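You operate a simulated robot arm through the tools that you are given. There is no shell and no other tool.

Carry out the task below with a simulated two-armed robot. There is one attempt and no reset: what you move stays moved.

JOB
Spin the mint bag dry, lay it in the green handled tray, wipe the wet patch off the side table.
Fine: one hand steadies the spinner; use the teal pad and put it back. What is to be rubbed or washed off counts as gone when no trace of it is left.
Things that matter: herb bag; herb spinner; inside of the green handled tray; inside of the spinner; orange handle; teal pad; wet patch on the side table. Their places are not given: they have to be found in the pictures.

The check looks at the end state, three seconds after you hand in, the way a careful person would. Anything else that was tipped, shoved, dropped, spilled or broken makes it a failure.

ROBOT AND FRAMES
Two 7-joint arms with two-finger parallel grippers on one trunk that stands fixed in place. Base frame: the origin is at the foot of the trunk, x ahead of it, y to its left, z up. Lengths are in m, angles in rad, forces in N, time in s.
The left shoulder is at [0.071, 0.156, 1.08], the right one opposite. Payload 3.91 kg a hand.
The tool frame of a hand sits at the grasp point between the pads (the TCP): z along the fingers, y along the line on which they close. The tips reach 0.03 m beyond it. The gripper opens to 0.11 m. The fingers are 0.02 m wide and 0.01 m thick; the gripper's body (0.048 by 0.112 m) begins 0.055 m behind the TCP.
Orientation is that of the tool frame in the base frame, as a unit quaternion [x, y, z, w]. With the fingers straight down and closing along the base's y, the tool's x points along the base's -x, its y along +y and its z along -z.

CONTROLS
- The arms move only by the tool move_arm. It takes "left_steps", "right_steps" or both (then of equal length, played together; a hand with none holds still); each is a list of rows, each a list of 6 numbers: the shift along the tool's x, y, z in m, then the turn, a rotation vector about the tool's x, y, z in rad. In form: [[dx, dy, dz, wx, wy, wz], ...]. A call has 1 to 20 rows; each row shifts and turns the commanded pose from where the row before left it, along the tool's axes as they then stand. "left_gripper" and "right_gripper" are, for a hand that has rows, the finger opening in m, from 0 to 0.11, set as the call begins (left out, the last holds). Rows are played at 5 a second. More than 0.05 m and 0.15 rad between two rows, or a gripper value outside its range, and nothing of the call is played. A pose out of reach is approached as far as the arm can. The call stops where the force on the tool passes 40 N (or 10 N more than at its start, if that is more) or the arm is blocked; 0.2 s more then pass. Each finger travels about 0.108 m/s and halts on what it meets, pressing with about 44 N; the grip force reading is that of the motor and also rises with nothing between the fingers. The clock runs only during rows and for 0.2 s after the last one: add rows that do not move to give the fingers time. The reply holds the time, the measured pose of the TCP, the force on the tool along the base axes, the opening and the grip force, in the units named above and with some noise, with the torque about the TCP (base axes, N m) and any sound that the robot's microphone picked up, and new pictures: "show" is both (left out), scene, wrist or none (wrist: the cameras of the hands that moved).
- Cameras (640 x 400 px; columns grow to the right, rows downward): "scene" is now at [0.1406, -0.0186, 1.3178]; the picture's right is [-0.21, -0.98, 0.00], its down [-0.46, 0.10, -0.88] and it looks along [0.86, -0.18, -0.47] (base axes); focal length 298 px, centre (320, 200). "left" rides on the left gripper at [0.072, -0.017, -0.103] in its tool frame; the picture's right is [0.23, 0.97, 0.00], its down [-0.76, 0.18, -0.62] and it looks along [-0.61, 0.14, 0.78] (tool axes); focal length 222 px, centre (320, 200). "right" rides on the right gripper at [0.072, 0.017, -0.103] in its tool frame; the picture's right is [-0.23, 0.97, 0.00], its down [-0.76, -0.18, -0.62] and it looks along [-0.61, -0.14, 0.78] (tool axes); focal length 222 px, centre (320, 200).
- lift_body(by): slides the trunk up (or, below 0, down) by that many m; the arms and the scene camera ride with it, the base frame stays. It gives what a move gives, with no picture.
- head_to(pan, tilt): turns the head with the scene camera to pan (to the left, within 1.501 rad either way) and tilt (down, from -0.506 to 1.204), counted from straight ahead of the robot. It gives what a move gives, and a new picture of the scene camera.
- locate(camera, pixels): for up to 12 pixels [column, row] of the newest picture of that camera ("zoom" is the newest enlarged one), the place [x, y, z] in the base frame of the surface seen there, good to about 0.002 m. No time passes.
- enlarge(camera, box): a new picture of the part [left, top, right, bottom] of that camera's present view, enlarged. No time passes.
- sign_off(): hands the job in; it is judged then, once.

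Leave the grippers open and the arms clear of the work at the hand-in unless told otherwise.

The tools are called after ">>>" as name(argument=value, ...) on one line, values as JSON. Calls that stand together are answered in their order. move_arm: Moves the arms, as the interface text tells. Its arguments: {"type":"object","properties":{"left_steps":{"type":"array","items":{"type":"array","items":{"type":"number"}}},"left_gripper":{"type":"number"},"right_steps":{"type":"array","items":{"type":"array","items":{"type":"number"}}},"right_gripper":{"type":"number"},"show":{"type":"string","enum":["both","scene","wrist","none"]}},"required":[]} The other tools are called the same way: lift_body (by) slides the trunk up or down; head_to (pan, tilt) turns the head that bears the scene camera; locate (camera, pixels) gives the place of the surface under pixels of a picture; enlarge (camera, box) takes an enlarged picture of a part of a camera's view; sign_off () hands the job in.

At the start:

```text
t: 0.0
left_ee_pos: [0.8565, 0.2419, 1.1623]
left_tool_rot: [-0.001, 1.0, 0.0, -0.001]
left_ft_force: [-1.0, 0.1, -0.2]
left_ft_torque: [0.0, 0.01, 0.01]
left_width: 0.11
left_gripper_force: 0.0
right_ee_pos: [0.6109, -0.4159, 1.1688]
right_tool_rot: [-0.001, 1.0, -0.001, 0.001]
right_ft_force: [0.8, -0.4, 0.6]
right_ft_torque: [-0.04, 0.0, 0.0]
right_width: 0.11
right_gripper_force: 0.1
trunk travel left (down, up): [-0.525, 0.415]
head pan, tilt: [-0.211, 0.494]
```

scene: 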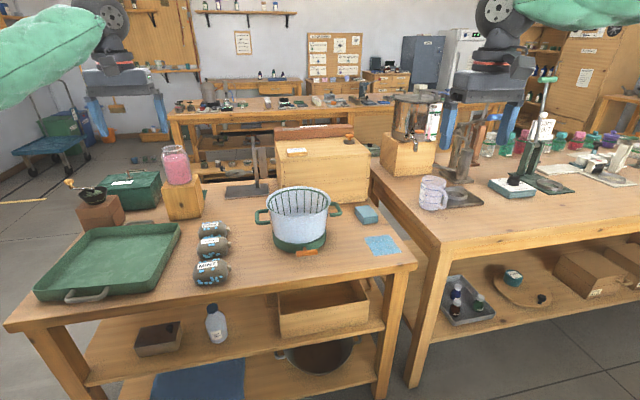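
right: 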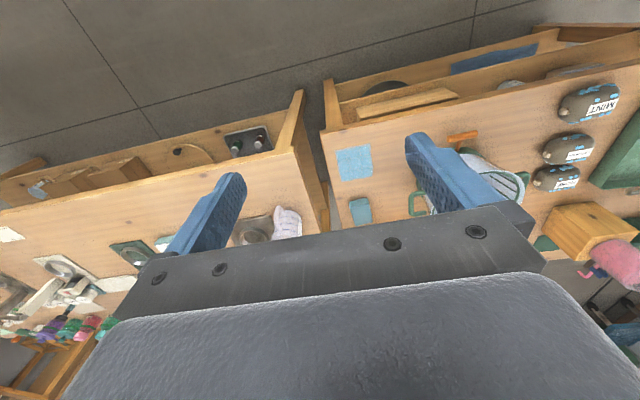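
left: 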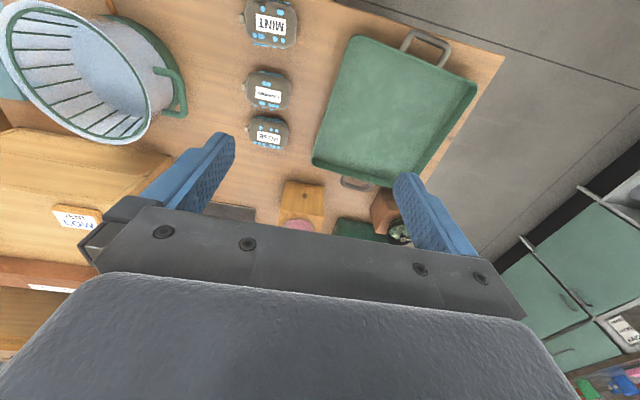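

I see a side table with a green tray at left, three bags (the front one labelled MINT), a spinner pot with an orange handle, a teal pad near (367,215), and a blue wet patch near (382,245). First I'll enlarge the scene around these.

>>> enlarge(camera="scene", box=[180, 170, 420, 320])

>>> enlarge(camera="left", box=[0, 0, 320, 200])

>>> enlarge(camera="scene", box=[20, 140, 260, 320])

>>> locate(camera="scene", pixels=[[382, 245], [367, 215], [306, 252], [213, 270], [213, 246], [213, 228], [110, 265], [298, 200], [340, 265], [300, 230]])

```text
2.67 times, centred on (300, 245) of scene
```

zoom: 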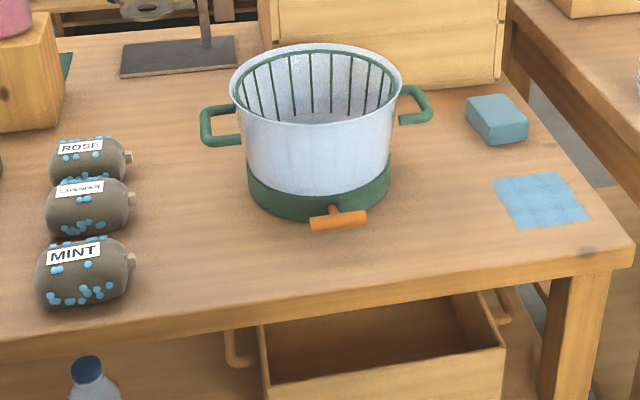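

```text
2.00 times, centred on (160, 100) of left
```

zoom: 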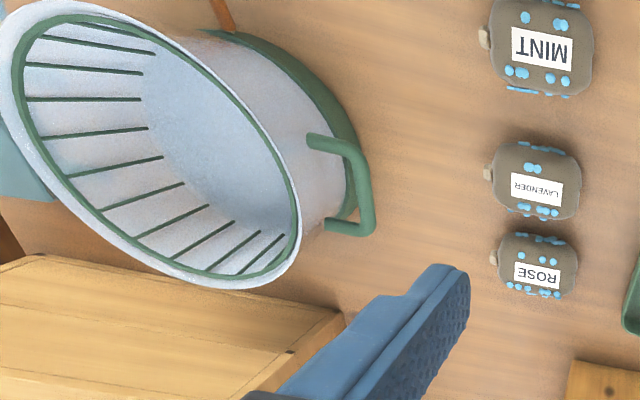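

```text
2.22 times, centred on (140, 230) of scene
```

zoom: 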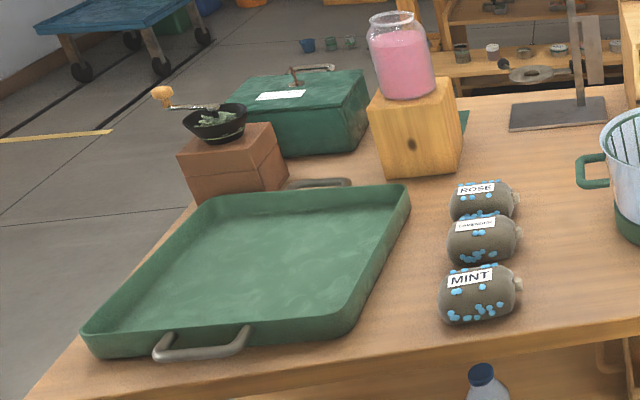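

```text
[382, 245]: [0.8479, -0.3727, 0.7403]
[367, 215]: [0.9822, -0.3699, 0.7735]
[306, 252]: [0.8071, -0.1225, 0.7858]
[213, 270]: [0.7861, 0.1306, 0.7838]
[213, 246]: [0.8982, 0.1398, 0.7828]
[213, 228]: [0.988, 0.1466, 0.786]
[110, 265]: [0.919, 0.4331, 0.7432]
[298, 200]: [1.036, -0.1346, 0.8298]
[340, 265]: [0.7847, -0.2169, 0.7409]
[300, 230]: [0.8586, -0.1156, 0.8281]
```

The table top is at z≈0.74; the orange handle at about (0.807,-0.12,0.786) looks like a T-shaped pull. I'll enlarge the spinner and handle to understand the mechanism.

>>> enlarge(camera="scene", box=[276, 226, 340, 266])

>>> enlarge(camera="scene", box=[250, 175, 350, 238])

>>> enlarge(camera="right", box=[320, 60, 640, 260])

>>> enlarge(camera="scene", box=[340, 190, 420, 265])

```text
10.00 times, centred on (308, 246) of scene
```

zoom: 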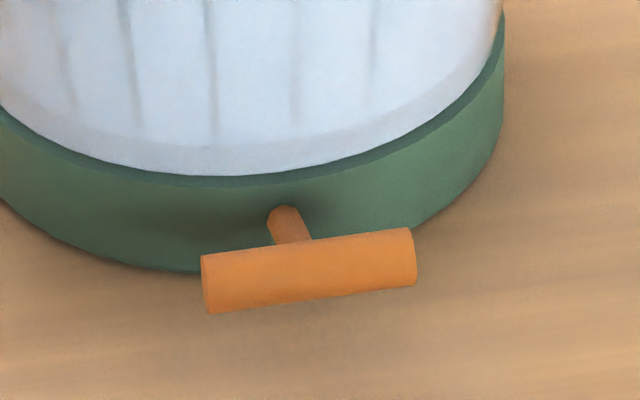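

```text
6.35 times, centred on (300, 206) of scene
```

zoom: 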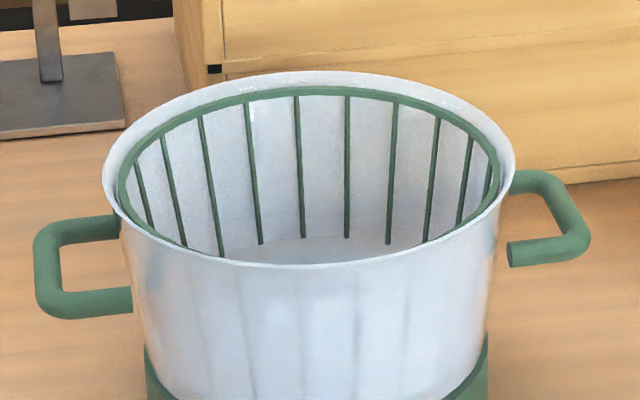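

```text
2.00 times, centred on (480, 160) of right
```

zoom: 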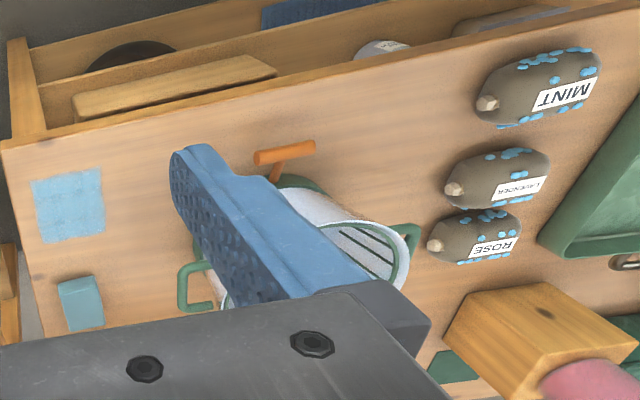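

```text
5.33 times, centred on (380, 228) of scene
```

zoom: 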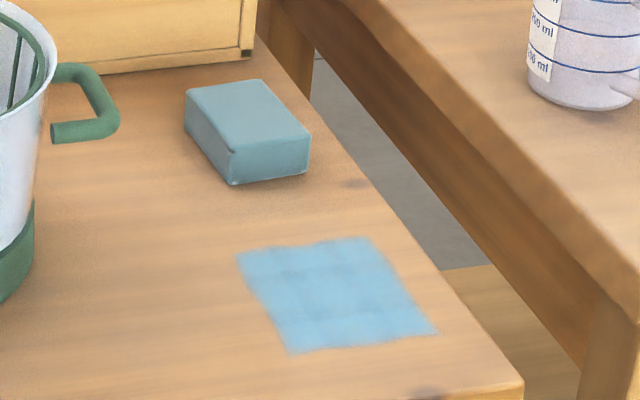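

The orange handle is a T-bar with a stem out of the green base — a pull handle. I'll measure the spinner rim, handles, orange bar, pad and patch corners.

>>> enlarge(camera="scene", box=[240, 170, 352, 270])

>>> locate(camera="scene", pixels=[[297, 254], [306, 252], [316, 250], [305, 247], [257, 218], [258, 212], [265, 222], [342, 210], [336, 216], [300, 190], [300, 215], [267, 203]])

>>> locate(camera="scene", pixels=[[364, 207], [374, 206], [379, 212], [369, 219], [360, 213], [379, 221], [370, 237], [393, 235], [401, 251], [377, 255], [408, 262], [415, 270]])

```text
4.00 times, centred on (296, 220) of scene
```

zoom: 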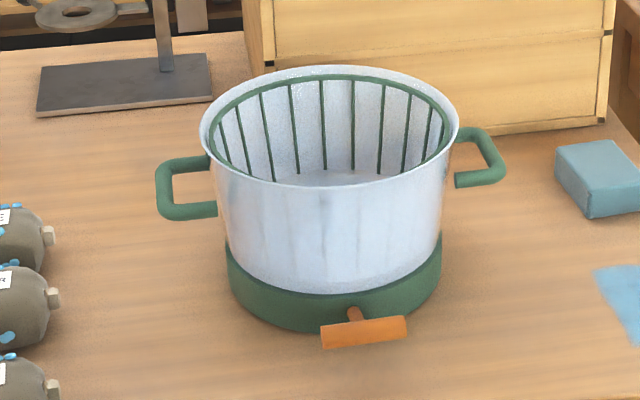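

```text
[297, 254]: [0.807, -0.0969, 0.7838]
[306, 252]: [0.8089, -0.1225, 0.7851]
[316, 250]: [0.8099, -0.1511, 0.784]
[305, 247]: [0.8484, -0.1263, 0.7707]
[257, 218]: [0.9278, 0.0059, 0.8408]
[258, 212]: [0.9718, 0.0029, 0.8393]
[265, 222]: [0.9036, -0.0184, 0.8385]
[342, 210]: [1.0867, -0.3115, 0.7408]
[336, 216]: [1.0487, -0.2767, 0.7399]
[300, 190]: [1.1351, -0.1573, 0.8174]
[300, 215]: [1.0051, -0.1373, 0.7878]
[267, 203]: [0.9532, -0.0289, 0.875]
```

```text
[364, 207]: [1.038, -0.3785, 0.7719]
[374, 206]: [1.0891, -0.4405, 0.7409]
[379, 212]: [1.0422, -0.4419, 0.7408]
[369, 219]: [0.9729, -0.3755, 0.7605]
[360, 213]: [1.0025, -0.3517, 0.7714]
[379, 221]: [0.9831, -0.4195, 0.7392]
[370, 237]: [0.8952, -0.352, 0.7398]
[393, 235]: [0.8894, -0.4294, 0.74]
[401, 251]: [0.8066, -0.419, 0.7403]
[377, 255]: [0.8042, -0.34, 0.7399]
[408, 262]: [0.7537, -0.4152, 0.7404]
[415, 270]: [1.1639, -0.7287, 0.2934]
```

The orange bar spans y≈-0.095 to -0.152 at x≈0.808. Now I'll enlarge the bags and the tray from the scene camera and measure the mint bag's extents and the tray's inside.

>>> enlarge(camera="scene", box=[180, 210, 260, 290])

>>> enlarge(camera="left", box=[230, 0, 310, 60])

>>> locate(camera="scene", pixels=[[197, 272], [200, 283], [213, 284], [226, 278], [229, 266], [225, 262], [213, 261], [200, 263], [212, 267], [212, 275], [212, 255], [212, 258]])

>>> locate(camera="scene", pixels=[[60, 285], [145, 285], [165, 240], [95, 245], [150, 275], [180, 225], [100, 228], [38, 290], [86, 295], [232, 267], [140, 265], [120, 265]])

```text
5.00 times, centred on (220, 250) of scene
```

zoom: 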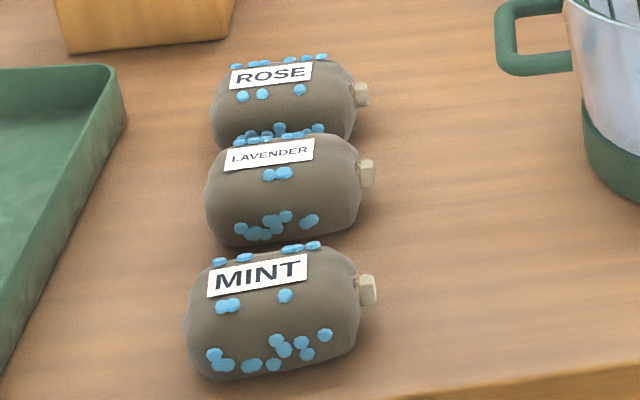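

```text
6.67 times, centred on (270, 30) of left
```

zoom: 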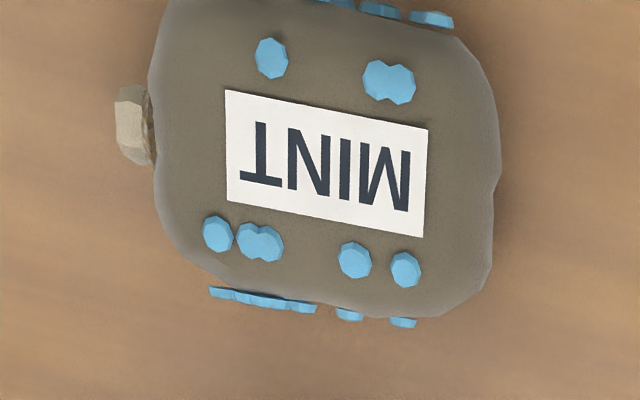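

```text
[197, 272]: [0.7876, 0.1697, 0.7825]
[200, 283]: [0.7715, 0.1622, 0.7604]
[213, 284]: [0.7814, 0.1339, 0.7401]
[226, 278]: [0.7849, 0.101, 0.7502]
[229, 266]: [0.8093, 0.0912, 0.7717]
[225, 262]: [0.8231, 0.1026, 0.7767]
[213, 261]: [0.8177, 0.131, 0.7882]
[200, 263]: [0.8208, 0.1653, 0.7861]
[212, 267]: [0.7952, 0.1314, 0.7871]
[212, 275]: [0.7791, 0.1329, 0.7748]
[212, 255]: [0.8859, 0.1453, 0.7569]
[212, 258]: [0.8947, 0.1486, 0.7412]
```

```text
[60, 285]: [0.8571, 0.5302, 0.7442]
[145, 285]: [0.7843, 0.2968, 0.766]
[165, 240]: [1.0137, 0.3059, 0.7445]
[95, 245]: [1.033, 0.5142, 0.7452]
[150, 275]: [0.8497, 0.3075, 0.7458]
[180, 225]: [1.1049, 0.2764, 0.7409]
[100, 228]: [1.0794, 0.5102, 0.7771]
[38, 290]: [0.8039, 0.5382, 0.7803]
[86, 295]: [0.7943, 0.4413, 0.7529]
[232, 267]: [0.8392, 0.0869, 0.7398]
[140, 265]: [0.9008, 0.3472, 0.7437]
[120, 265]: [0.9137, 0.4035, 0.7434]
```

The mint bag is about 0.06 m across x (0.77–0.83), 0.075 m long in y (0.095–0.17), top at z≈0.788. I'll move the left hand above it (0.80, 0.133, ~1.0) and rotate it 90° to close along base x.

>>> move_arm(left_steps=[[0.0113, -0.0218, 0.03, 0, 0, 0], [0.0113, -0.0218, 0.03, 0, 0, 0], [0.0113, -0.0218, 0.03, 0, 0, 0], [0.0113, -0.0218, 0.03, 0, 0, 0], [0.0113, -0.0218, 0.03, 0, 0, 0], [0, 0, 0, 0, 0, 0.1428], [0, 0, 0, 0, 0, 0.1428], [0, 0, 0, 0, 0, 0.1428], [0, 0, 0, 0, 0, 0.1428], [0, 0, 0, 0, 0, 0.1428], [0, 0, 0, 0, 0, 0.1428], [0, 0, 0, 0, 0, 0.1428], [0, 0, 0, 0, 0, 0.1428], [0, 0, 0, 0, 0, 0.1428], [0, 0, 0, 0, 0, 0.1428], [0, 0, 0, 0, 0, 0.1428], [0, 0, 0, 0, 0, 0]], left_gripper=0.09)

```text
t: 3.6
left_ee_pos: [0.8003, 0.1312, 1.0122]
left_tool_rot: [0.707, 0.707, 0.0, 0.0]
left_ft_force: [0.2, 0.2, -0.8]
left_ft_torque: [-0.02, -0.03, 0.0]
left_width: 0.09
left_gripper_force: 0.1
right_ee_pos: [0.6105, -0.4159, 1.1677]
right_tool_rot: [-0.001, 1.0, 0.0, 0.0]
right_ft_force: [0.1, 0.0, 0.5]
right_ft_torque: [0.02, 0.0, 0.0]
right_width: 0.1097
right_gripper_force: 0.0
trunk travel left (down, up): [-0.525, 0.415]
head pan, tilt: [-0.211, 0.494]
```

scene: 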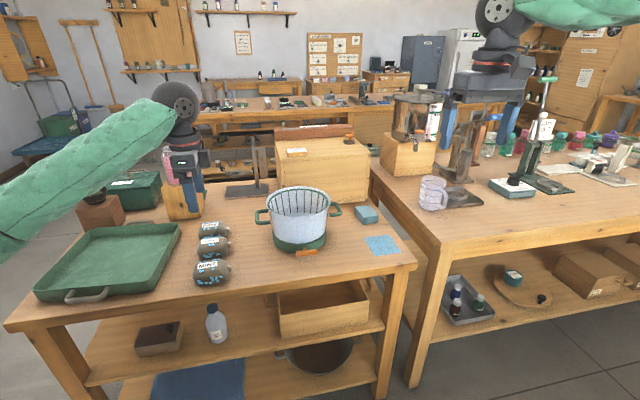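
left: 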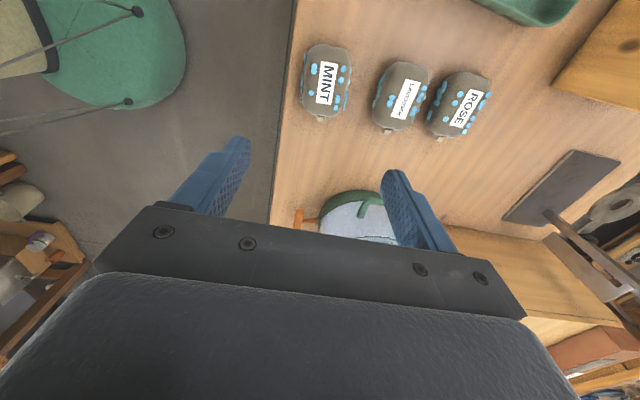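

The hand is above the bag with closing along base x. I'll measure the mint bag from the left wrist picture (at about 326,80).

>>> enlarge(camera="left", box=[280, 30, 440, 150])

>>> locate(camera="left", pixels=[[304, 80], [326, 80], [345, 80], [349, 85], [326, 48], [326, 110], [321, 118], [374, 95], [380, 90], [352, 85], [335, 70], [330, 90]])

```text
3.33 times, centred on (360, 90) of left
```

zoom: 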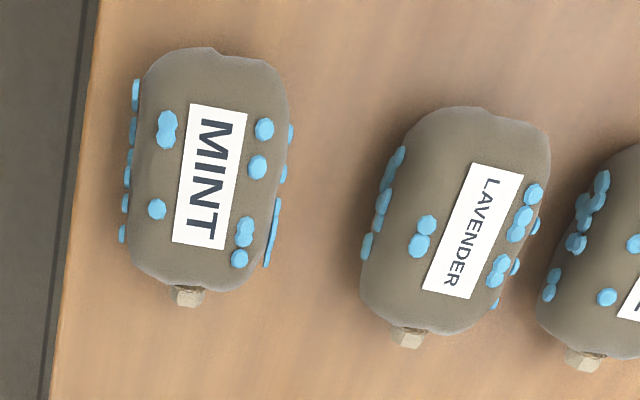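

```text
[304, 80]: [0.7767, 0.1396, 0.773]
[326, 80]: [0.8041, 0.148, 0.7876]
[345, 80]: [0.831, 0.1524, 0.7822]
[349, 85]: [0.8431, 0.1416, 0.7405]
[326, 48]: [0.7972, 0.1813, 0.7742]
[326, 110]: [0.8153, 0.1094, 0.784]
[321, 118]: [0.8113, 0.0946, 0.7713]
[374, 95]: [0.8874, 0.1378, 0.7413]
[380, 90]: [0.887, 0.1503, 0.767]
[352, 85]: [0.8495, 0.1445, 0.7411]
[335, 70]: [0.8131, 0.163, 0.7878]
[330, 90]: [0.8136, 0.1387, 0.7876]
```

Mint bag centre ≈ (0.806, 0.142), with about 0.15 rad yaw. I'll align over it, and come down to z≈0.85 to check before the final descent.

>>> move_arm(left_steps=[[0.011, 0.006, 0.02, 0, 0, 0], [0, 0, 0, 0, 0, -0.14], [0, 0, 0.04, 0, 0, 0], [0, 0, 0.04, 0, 0, 0], [0, 0, 0.04, 0, 0, 0], [0, 0, 0.02, 0, 0, 0], [0, 0, 0, 0, 0, 0]], left_gripper=0.09)

```text
t: 5.2
left_ee_pos: [0.8065, 0.1443, 0.8516]
left_tool_rot: [0.655, 0.755, 0.0, 0.0]
left_ft_force: [-0.1, -0.3, 0.1]
left_ft_torque: [0.03, 0.01, 0.0]
left_width: 0.0902
left_gripper_force: 0.2
right_ee_pos: [0.6115, -0.4159, 1.1685]
right_tool_rot: [-0.002, 1.0, 0.0, 0.001]
right_ft_force: [0.0, -1.2, -0.3]
right_ft_torque: [0.0, -0.02, 0.02]
right_width: 0.1099
right_gripper_force: 0.0
trunk travel left (down, up): [-0.525, 0.415]
head pan, tilt: [-0.211, 0.494]
```

scene: 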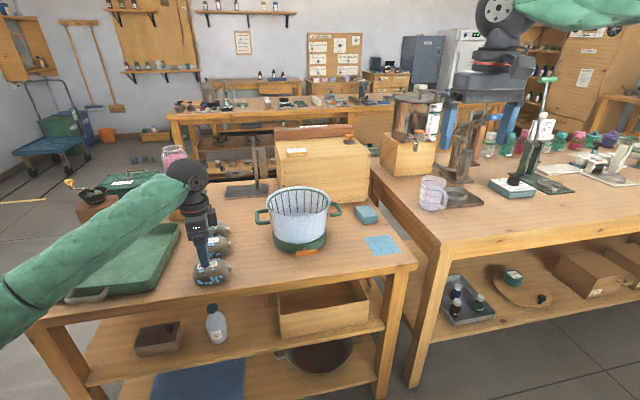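
left: 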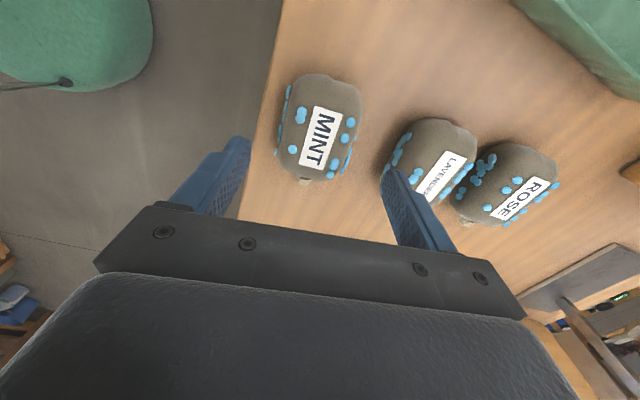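

The hand is over the bag at z 0.85. I'll check the fingertip and bag positions from the wrist image before coming down.

>>> locate(camera="left", pixels=[[240, 145], [388, 175], [284, 120], [320, 120], [356, 120], [345, 75], [305, 180], [300, 75], [385, 165], [350, 110], [400, 205]])

>>> enlarge(camera="scene", box=[160, 210, 280, 300])

```text
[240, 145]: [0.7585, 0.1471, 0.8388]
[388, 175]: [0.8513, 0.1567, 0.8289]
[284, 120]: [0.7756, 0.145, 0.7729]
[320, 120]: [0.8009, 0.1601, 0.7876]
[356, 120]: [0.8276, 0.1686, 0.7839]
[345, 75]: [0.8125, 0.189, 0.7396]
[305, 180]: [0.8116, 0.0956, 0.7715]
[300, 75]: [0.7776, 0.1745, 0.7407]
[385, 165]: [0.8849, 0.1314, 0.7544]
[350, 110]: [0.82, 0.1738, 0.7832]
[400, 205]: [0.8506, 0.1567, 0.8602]
```

```text
4.44 times, centred on (220, 255) of scene
```

zoom: 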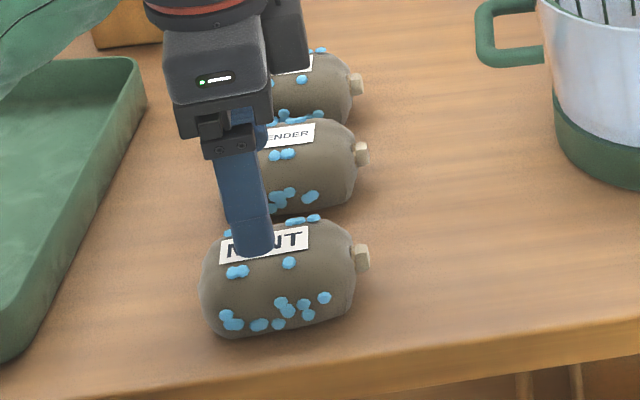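

Fingers straddle the bag with clearance to LAVENDER. Descending to z≈0.776 then closing.

>>> move_arm(left_steps=[[-0.003, 0, 0.025, 0, 0, 0], [0, 0, 0.025, 0, 0, 0], [0, 0, 0.025, 0, 0, 0], [0, 0, 0, 0, 0, 0]], left_gripper=0.085, show="none")

>>> move_arm(left_steps=[[0, 0, 0, 0, 0, 0], [0, 0, 0, 0, 0, 0], [0, 0, 0, 0, 0, 0], [0, 0, 0, 0, 0, 0]], left_gripper=0.03)

```text
t: 6.2
left_ee_pos: [0.8087, 0.1408, 0.7775]
left_tool_rot: [0.655, 0.755, 0.0, 0.001]
left_ft_force: [-0.4, -0.5, 0.1]
left_ft_torque: [0.02, 0.03, -0.03]
left_width: 0.085
left_gripper_force: 0.1
right_ee_pos: [0.6102, -0.4161, 1.1688]
right_tool_rot: [-0.001, 1.0, 0.0, 0.0]
right_ft_force: [0.9, 0.0, 0.9]
right_ft_torque: [-0.01, 0.0, 0.04]
right_width: 0.11
right_gripper_force: 0.2
trunk travel left (down, up): [-0.525, 0.415]
head pan, tilt: [-0.211, 0.494]
```

```text
t: 7.2
left_ee_pos: [0.8079, 0.1406, 0.7786]
left_tool_rot: [0.655, 0.756, -0.001, 0.0]
left_ft_force: [-0.1, 0.1, -0.9]
left_ft_torque: [-0.06, 0.01, -0.06]
left_width: 0.0622
left_gripper_force: 44.0
right_ee_pos: [0.6113, -0.4158, 1.1679]
right_tool_rot: [-0.001, 1.0, 0.0, 0.0]
right_ft_force: [-1.0, -0.5, 0.3]
right_ft_torque: [-0.04, -0.02, -0.01]
right_width: 0.11
right_gripper_force: 0.1
trunk travel left (down, up): [-0.525, 0.415]
head pan, tilt: [-0.211, 0.494]
```

scene: 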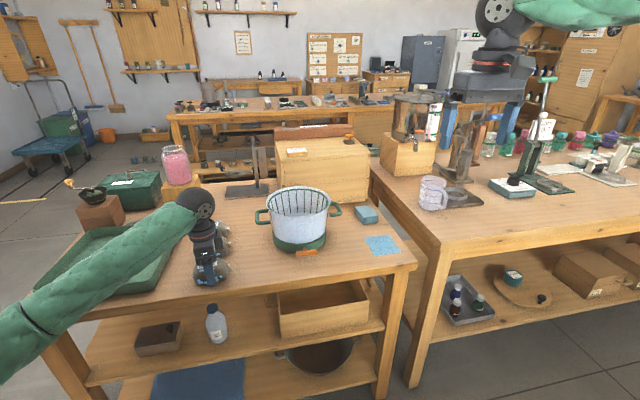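
left: 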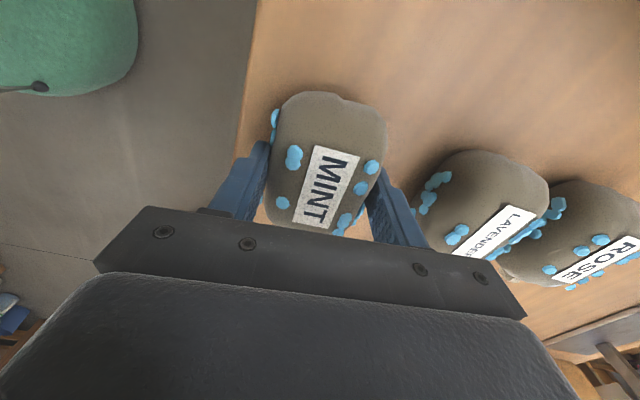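

The bag is gripped at 0.062 m, force 44 N. I'll lift it to about z 0.98, and measure the spinner rim for the placement.

>>> move_arm(left_steps=[[0, 0, -0.03, 0, 0, 0], [0, 0, -0.04, 0, 0, 0], [0, 0, -0.04, 0, 0, 0], [0, 0, -0.04, 0, 0, 0], [0, 0, -0.04, 0, 0, 0], [0, 0, 0, 0, 0, 0]])

>>> enlarge(camera="scene", box=[240, 170, 352, 270])

>>> locate(camera="zoom", pixels=[[205, 130], [214, 142], [250, 176], [330, 187], [405, 172], [448, 135], [455, 110], [430, 88], [330, 67], [250, 85], [330, 178], [330, 160]])

>>> locate(camera="zoom", pixels=[[160, 190], [168, 168], [175, 212], [205, 160], [205, 212], [180, 190], [497, 150], [488, 138], [480, 180], [480, 160], [365, 182], [400, 180]])

```text
t: 8.6
left_ee_pos: [0.8071, 0.1417, 0.968]
left_tool_rot: [0.655, 0.756, 0.0, 0.0]
left_ft_force: [0.9, 0.9, -1.0]
left_ft_torque: [0.0, 0.04, 0.02]
left_width: 0.0618
left_gripper_force: 44.2
right_ee_pos: [0.611, -0.4155, 1.1674]
right_tool_rot: [-0.001, 1.0, -0.001, 0.0]
right_ft_force: [0.3, -0.3, 0.0]
right_ft_torque: [0.02, 0.01, 0.02]
right_width: 0.1101
right_gripper_force: 0.0
trunk travel left (down, up): [-0.525, 0.415]
head pan, tilt: [-0.211, 0.494]
```

scene: 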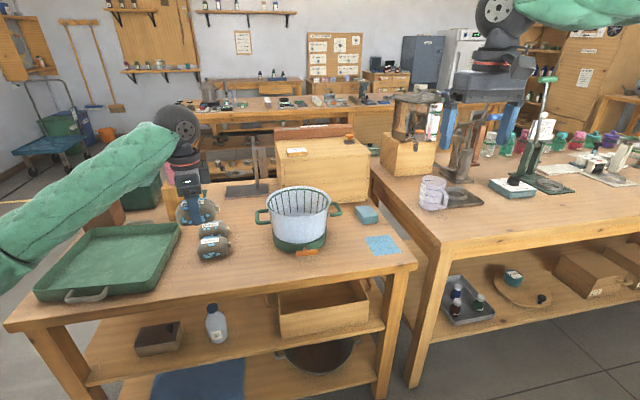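
left: 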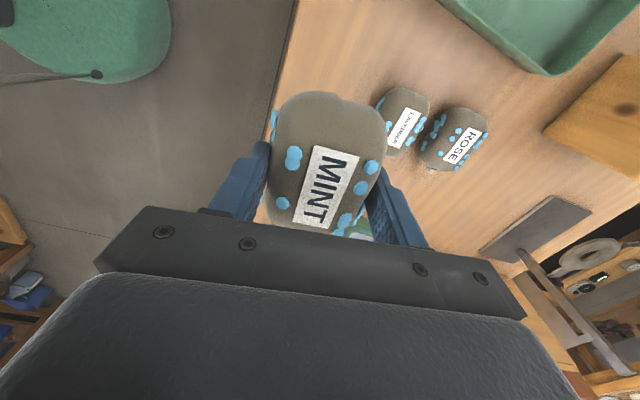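

```text
4.00 times, centred on (296, 220) of scene
```

zoom: 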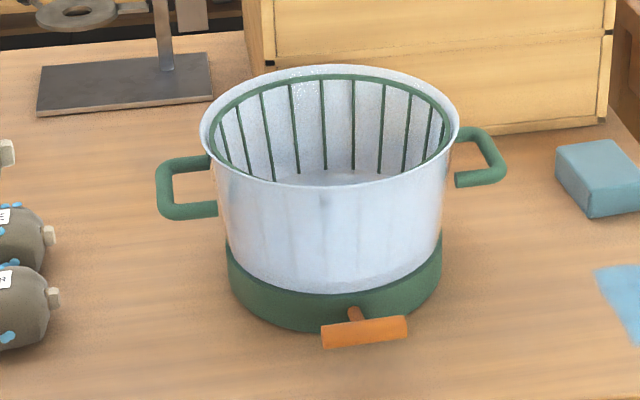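

```text
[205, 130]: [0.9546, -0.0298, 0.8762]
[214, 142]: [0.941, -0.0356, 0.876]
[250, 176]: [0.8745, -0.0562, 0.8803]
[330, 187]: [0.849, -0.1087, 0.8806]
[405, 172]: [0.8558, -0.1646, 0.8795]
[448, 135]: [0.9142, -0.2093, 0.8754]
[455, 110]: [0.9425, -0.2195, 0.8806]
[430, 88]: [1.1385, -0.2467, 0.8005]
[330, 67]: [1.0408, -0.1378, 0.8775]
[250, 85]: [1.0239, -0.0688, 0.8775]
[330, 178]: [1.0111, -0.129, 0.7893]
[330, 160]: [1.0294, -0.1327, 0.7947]
```

```text
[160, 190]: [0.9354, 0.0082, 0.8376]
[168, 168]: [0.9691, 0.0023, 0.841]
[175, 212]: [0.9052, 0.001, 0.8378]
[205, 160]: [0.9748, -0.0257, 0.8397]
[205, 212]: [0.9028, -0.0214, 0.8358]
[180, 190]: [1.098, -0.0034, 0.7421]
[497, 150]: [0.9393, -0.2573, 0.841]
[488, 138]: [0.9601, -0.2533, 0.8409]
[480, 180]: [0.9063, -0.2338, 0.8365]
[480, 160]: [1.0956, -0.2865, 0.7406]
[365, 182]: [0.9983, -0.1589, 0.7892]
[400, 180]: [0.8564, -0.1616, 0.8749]
```

Spinner: rim centre ≈ (0.945, -0.125), radius ≈0.096, rim z≈0.88, inside floor z≈0.789. Bag bottom is now at ~0.93. I'll carry it over the basket at high z and read how far the left arm really reaches.

>>> move_arm(left_steps=[[-0.0335, 0.012, -0.0025, 0, 0, 0], [-0.0335, 0.012, -0.0025, 0, 0, 0], [-0.0335, 0.012, -0.0025, 0, 0, 0], [-0.0335, 0.012, -0.0025, 0, 0, 0], [-0.0335, 0.012, -0.0025, 0, 0, 0], [-0.0335, 0.012, -0.0025, 0, 0, 0], [-0.0335, 0.012, -0.0025, 0, 0, 0], [-0.0335, 0.012, -0.0025, 0, 0, 0], [0, 0, 0, 0, 0, 0]])

```text
t: 10.6
left_ee_pos: [0.9417, -0.112, 0.9884]
left_tool_rot: [0.654, 0.756, 0.0, -0.001]
left_ft_force: [-0.1, -0.5, -1.2]
left_ft_torque: [-0.03, 0.01, 0.02]
left_width: 0.0619
left_gripper_force: 43.8
right_ee_pos: [0.6111, -0.4142, 1.1688]
right_tool_rot: [0.0, 1.0, 0.0, 0.0]
right_ft_force: [-0.3, 0.3, 0.6]
right_ft_torque: [-0.01, 0.03, 0.03]
right_width: 0.11
right_gripper_force: 0.1
trunk travel left (down, up): [-0.525, 0.415]
head pan, tilt: [-0.211, 0.494]
```

scene: 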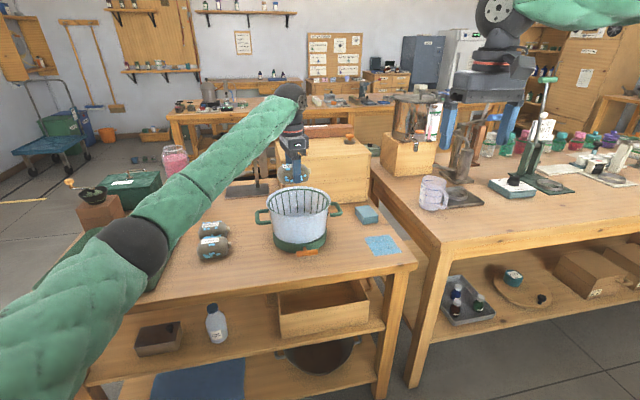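
left: 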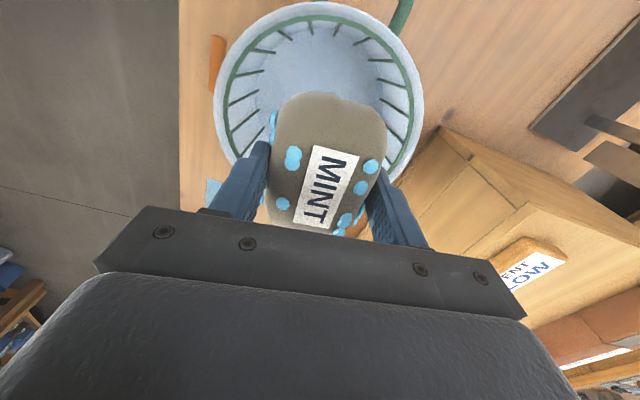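

The left arm reached (0.942,-0.112) fully. I'll verify the basket's rim and floor in the wrist picture, to centre the bag.

>>> locate(camera="left", pixels=[[217, 90], [421, 100], [318, 5], [230, 165], [400, 170], [300, 80], [330, 60], [240, 95], [395, 95], [400, 20], [280, 10]])

```text
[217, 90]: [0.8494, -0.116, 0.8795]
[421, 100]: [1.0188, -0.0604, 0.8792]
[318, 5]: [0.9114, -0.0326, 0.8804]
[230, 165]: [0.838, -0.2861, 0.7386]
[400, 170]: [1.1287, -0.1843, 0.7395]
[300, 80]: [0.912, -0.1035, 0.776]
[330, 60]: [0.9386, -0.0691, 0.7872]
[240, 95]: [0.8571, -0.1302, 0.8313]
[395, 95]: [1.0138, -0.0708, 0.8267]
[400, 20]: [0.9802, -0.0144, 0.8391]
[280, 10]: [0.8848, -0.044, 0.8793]
```

The rim centre is confirmed near (0.945,-0.12), floor z≈0.78. I'll centre and lower the bag to TCP z≈0.825.

>>> move_arm(left_steps=[[-0.008, 0.002, 0.02, 0, 0, 0], [0, 0, 0.035, 0, 0, 0], [0, 0, 0.035, 0, 0, 0], [0, 0, 0.035, 0, 0, 0], [0, 0, 0.025, 0, 0, 0], [0, 0, 0.012, 0, 0, 0], [0, 0, 0, 0, 0, 0]])

```text
t: 12.2
left_ee_pos: [0.9438, -0.1203, 0.8266]
left_tool_rot: [0.655, 0.756, 0.0, 0.001]
left_ft_force: [0.3, 0.2, -0.8]
left_ft_torque: [0.0, -0.03, -0.03]
left_width: 0.0619
left_gripper_force: 44.3
right_ee_pos: [0.611, -0.4166, 1.1672]
right_tool_rot: [-0.001, 1.0, 0.0, 0.0]
right_ft_force: [-0.6, 0.4, -0.1]
right_ft_torque: [0.01, 0.0, 0.0]
right_width: 0.11
right_gripper_force: 0.1
trunk travel left (down, up): [-0.525, 0.415]
head pan, tilt: [-0.211, 0.494]
```

scene: 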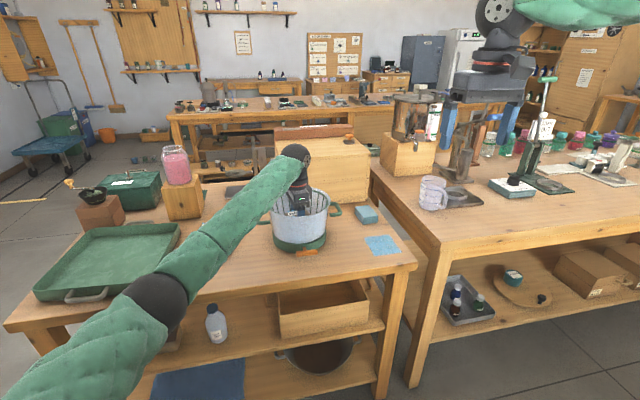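
left: 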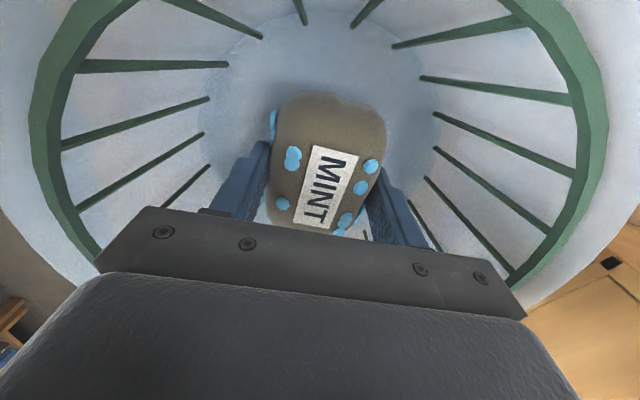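

No contact force yet. I'll check the floor height around the bag and then lower a few more mm.

>>> locate(camera="left", pixels=[[320, 60], [410, 130], [240, 110], [330, 85], [262, 100], [395, 110], [320, 120]])

>>> move_arm(left_steps=[[0, 0, 0.003, 0, 0, 0], [0, 0, 0.003, 0, 0, 0], [0, 0, 0, 0, 0, 0]], show="none")

```text
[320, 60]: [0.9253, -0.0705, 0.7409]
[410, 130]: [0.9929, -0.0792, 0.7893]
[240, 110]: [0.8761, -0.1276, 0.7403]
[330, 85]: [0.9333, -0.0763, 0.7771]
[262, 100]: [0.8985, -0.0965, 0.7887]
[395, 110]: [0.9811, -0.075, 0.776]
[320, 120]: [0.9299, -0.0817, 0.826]
```

```text
t: 12.9
left_ee_pos: [0.9436, -0.1203, 0.8259]
left_tool_rot: [0.656, 0.755, 0.001, 0.004]
left_ft_force: [-2.6, 1.1, 15.3]
left_ft_torque: [0.45, 0.59, -0.07]
left_width: 0.0615
left_gripper_force: 44.1
right_ee_pos: [0.6096, -0.4151, 1.168]
right_tool_rot: [0.0, 1.0, 0.0, 0.0]
right_ft_force: [0.0, 0.2, 0.2]
right_ft_torque: [-0.02, -0.02, 0.01]
right_width: 0.1101
right_gripper_force: 0.1
trunk travel left (down, up): [-0.525, 0.415]
head pan, tilt: [-0.211, 0.494]
stopped in row 3 (left hand): the force on the tool passed its limit at 42 N (the readings are from after the stop); the commanded pose is now the measured one
```

The bag has touched the floor (a brief 42 N, now 15 N). I'll open the fingers a little to 0.085 to release, then look.

>>> move_arm(left_steps=[[0, 0, 0, 0, 0, 0], [0, 0, 0, 0, 0, 0], [0, 0, 0, 0, 0, 0]], left_gripper=0.085)

```text
t: 13.7
left_ee_pos: [0.9428, -0.1204, 0.8227]
left_tool_rot: [0.655, 0.755, -0.001, 0.002]
left_ft_force: [0.1, 0.2, -0.1]
left_ft_torque: [0.0, -0.04, -0.01]
left_width: 0.0848
left_gripper_force: 0.0
right_ee_pos: [0.6121, -0.4171, 1.1676]
right_tool_rot: [-0.001, 1.0, 0.001, 0.0]
right_ft_force: [0.4, -0.7, -0.2]
right_ft_torque: [-0.01, 0.0, 0.0]
right_width: 0.1099
right_gripper_force: 0.0
trunk travel left (down, up): [-0.525, 0.415]
head pan, tilt: [-0.211, 0.494]
```

scene: 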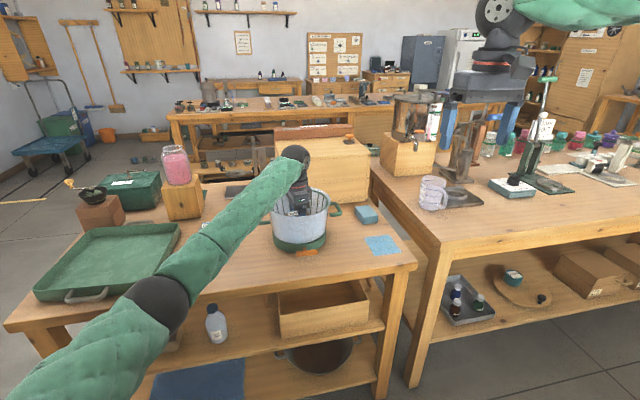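
left: 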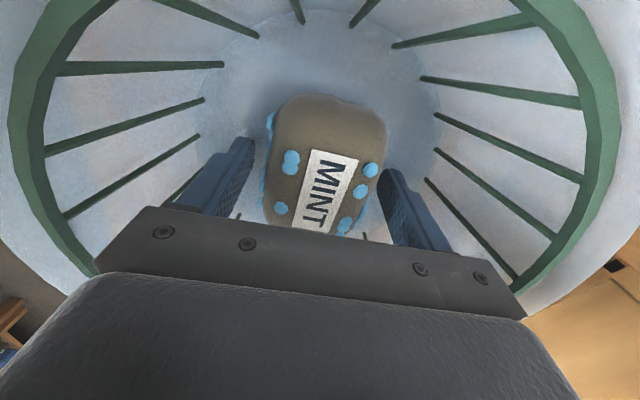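

The bag is resting freely in the basket. I'll raise the hand straight out, turn it back so it closes along base y, and move above the left green handle (0.939, 0.0).

>>> move_arm(left_steps=[[0, 0, -0.03, 0, 0, 0], [0, 0, -0.04, 0, 0, 0], [0, 0, -0.04, 0, 0, 0], [0, 0, -0.04, 0, 0, 0], [0, 0, -0.03, 0, 0, 0], [0, 0, 0, 0, 0, -0.143], [0, 0, 0, 0, 0, -0.143], [0, 0, 0, 0, 0, -0.143], [0, 0, 0, 0, 0, -0.143], [0, 0, 0, 0, 0, -0.143], [0, 0, 0, 0, 0, -0.143], [0, 0, 0, 0, 0, -0.143], [0, 0, 0, 0, 0, -0.143], [0, 0, 0, 0, 0, -0.143], [0, 0, 0, 0, 0, -0.143], [0.002, 0.04, 0, 0, 0, 0], [0.002, 0.04, 0, 0, 0, 0], [0, 0.04, 0, 0, 0, 0], [0, 0, 0, 0, 0, 0]], left_gripper=0.085)

```text
t: 17.7
left_ee_pos: [0.9392, 0.0002, 1.0042]
left_tool_rot: [0.0, 1.0, -0.001, 0.002]
left_ft_force: [-0.3, 0.8, -0.4]
left_ft_torque: [0.03, -0.01, 0.02]
left_width: 0.085
left_gripper_force: 0.0
right_ee_pos: [0.611, -0.4172, 1.1676]
right_tool_rot: [0.0, 1.0, 0.0, 0.001]
right_ft_force: [0.1, -0.4, 0.9]
right_ft_torque: [0.03, -0.01, -0.02]
right_width: 0.1099
right_gripper_force: 0.1
trunk travel left (down, up): [-0.525, 0.415]
head pan, tilt: [-0.211, 0.494]
```

scene: 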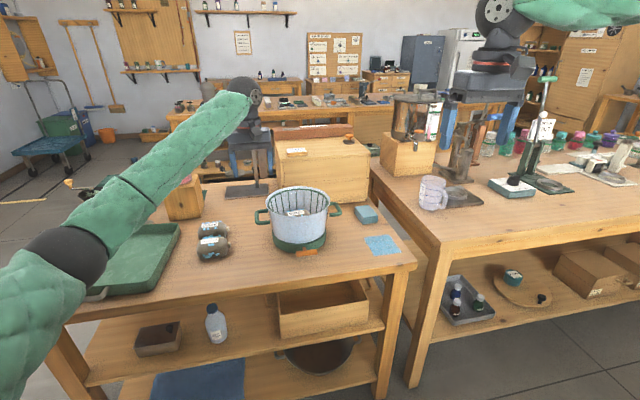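
left: 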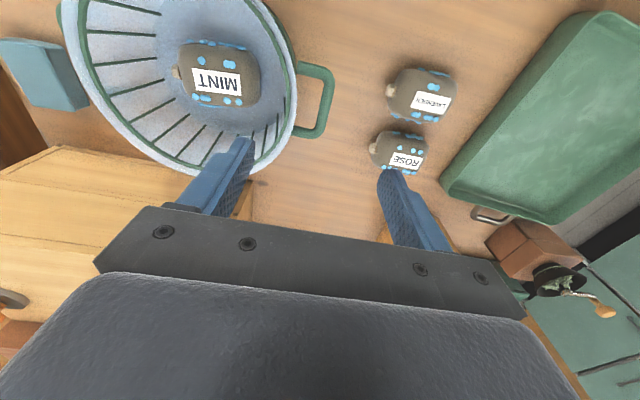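

The bag lies in the basket with its label up. Now I'll measure the left green handle in the wrist picture around (320,95).

>>> enlarge(camera="left", box=[260, 40, 356, 160])

>>> locate(camera="left", pixels=[[326, 80], [329, 100], [333, 80], [325, 120], [310, 68], [310, 132], [308, 100], [295, 100], [318, 100], [296, 80], [305, 90]])

```text
3.33 times, centred on (308, 100) of left
```

zoom: 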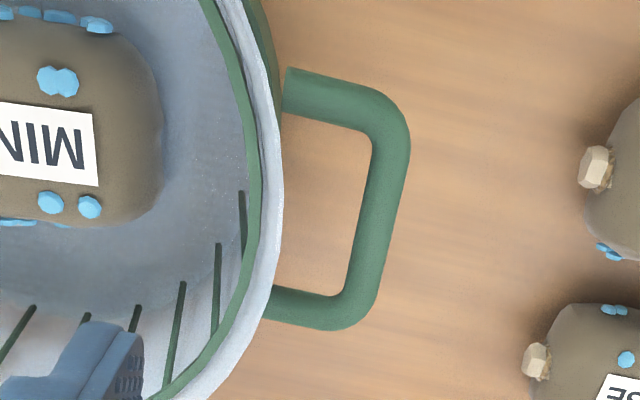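

```text
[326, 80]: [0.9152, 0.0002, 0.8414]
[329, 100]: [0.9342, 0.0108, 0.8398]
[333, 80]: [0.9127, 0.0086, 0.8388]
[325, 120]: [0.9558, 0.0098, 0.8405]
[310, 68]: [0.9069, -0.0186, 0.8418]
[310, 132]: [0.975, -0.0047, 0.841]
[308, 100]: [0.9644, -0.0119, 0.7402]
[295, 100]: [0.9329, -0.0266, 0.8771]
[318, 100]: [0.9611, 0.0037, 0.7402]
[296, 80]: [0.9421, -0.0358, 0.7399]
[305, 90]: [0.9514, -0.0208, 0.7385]
```

>>> locate(camera="left", pixels=[[329.6, 80], [326, 100], [322, 120], [331, 70], [319, 130], [300, 65], [300, 128], [321, 100], [331, 100], [297, 100], [293, 110]])

>>> enlarge(camera="scene", box=[240, 180, 360, 260])

```text
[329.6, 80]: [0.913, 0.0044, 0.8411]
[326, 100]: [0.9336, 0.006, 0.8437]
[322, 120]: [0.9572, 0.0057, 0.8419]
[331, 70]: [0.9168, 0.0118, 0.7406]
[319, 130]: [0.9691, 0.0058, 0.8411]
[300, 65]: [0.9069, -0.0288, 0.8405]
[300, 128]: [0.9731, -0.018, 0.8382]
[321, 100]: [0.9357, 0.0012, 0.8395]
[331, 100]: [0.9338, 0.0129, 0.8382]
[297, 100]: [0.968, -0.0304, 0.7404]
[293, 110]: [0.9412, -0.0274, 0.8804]
```

```text
5.00 times, centred on (300, 220) of scene
```

zoom: 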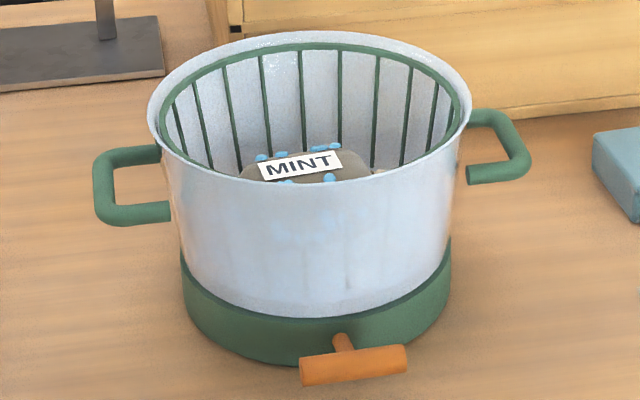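

The handle's outer bar runs along x at y≈0.006, z≈0.836, 13 mm thick, with ~28 mm gap to the pot. I'll set opening 0.036 and come to z≈0.885 (tips just above the bar) to verify.

>>> move_arm(left_steps=[[0, 0.0058, 0.03, 0, 0, 0], [0, 0, 0.04, 0, 0, 0], [0, 0, 0.04, 0, 0, 0], [0, 0, 0.008, 0, 0, 0], [0, 0, 0, 0, 0, 0]], left_gripper=0.036)

>>> enlarge(camera="left", box=[220, 60, 420, 220])

>>> enlarge(camera="scene", box=[220, 160, 340, 240])

```text
t: 18.9
left_ee_pos: [0.9417, 0.0067, 0.8838]
left_tool_rot: [0.0, 1.0, -0.002, 0.002]
left_ft_force: [-0.5, -0.5, -0.6]
left_ft_torque: [0.01, 0.03, -0.01]
left_width: 0.036
left_gripper_force: 0.0
right_ee_pos: [0.6119, -0.4158, 1.1672]
right_tool_rot: [-0.001, 1.0, 0.0, 0.0]
right_ft_force: [0.6, 0.4, -0.9]
right_ft_torque: [-0.04, 0.03, 0.0]
right_width: 0.11
right_gripper_force: 0.0
trunk travel left (down, up): [-0.525, 0.415]
head pan, tilt: [-0.211, 0.494]
```

scene: 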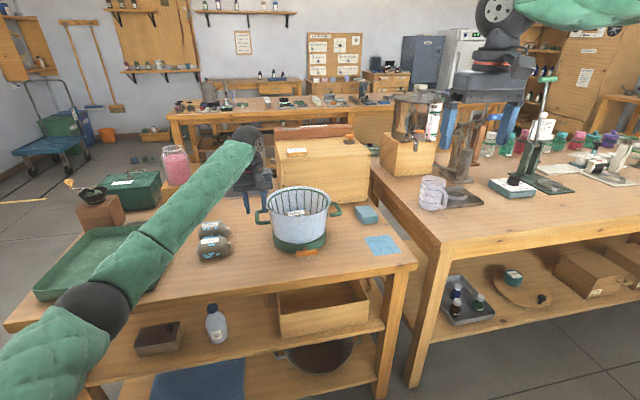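
left: 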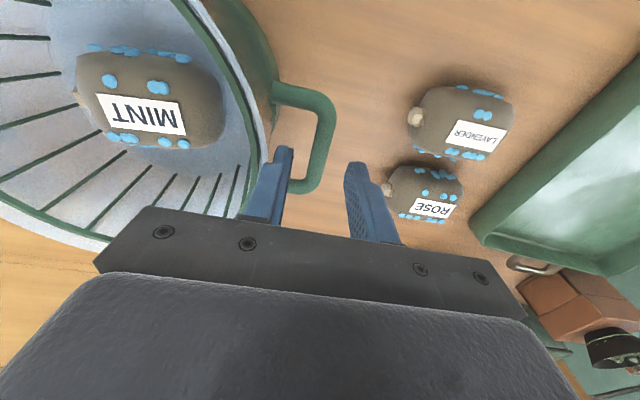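

```text
2.50 times, centred on (320, 140) of left
```

zoom: 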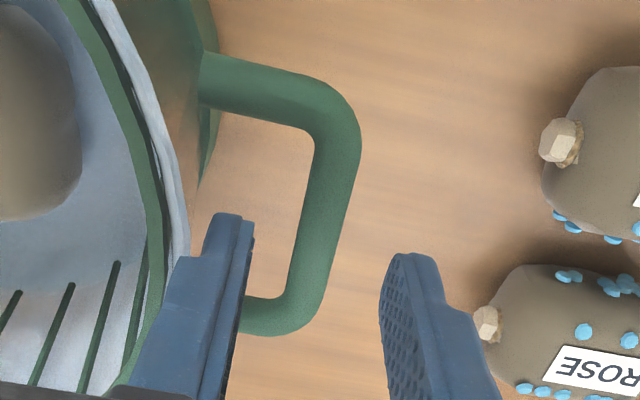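

```text
5.00 times, centred on (280, 200) of scene
```

zoom: 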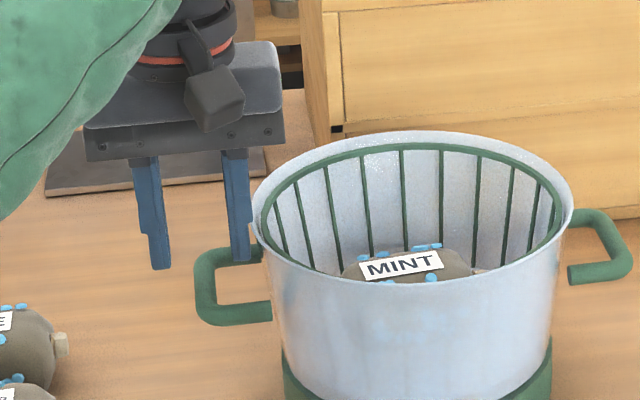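

>>> locate(camera="left", pixels=[[284, 149], [291, 152], [279, 152], [358, 165], [350, 165], [326, 115], [318, 150], [262, 150]])

```text
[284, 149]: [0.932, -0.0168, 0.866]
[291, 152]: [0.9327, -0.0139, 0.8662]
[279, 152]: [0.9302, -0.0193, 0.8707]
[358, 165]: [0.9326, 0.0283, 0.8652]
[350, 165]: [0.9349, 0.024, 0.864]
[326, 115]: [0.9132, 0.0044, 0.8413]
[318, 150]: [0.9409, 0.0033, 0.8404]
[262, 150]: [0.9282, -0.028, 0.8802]
```

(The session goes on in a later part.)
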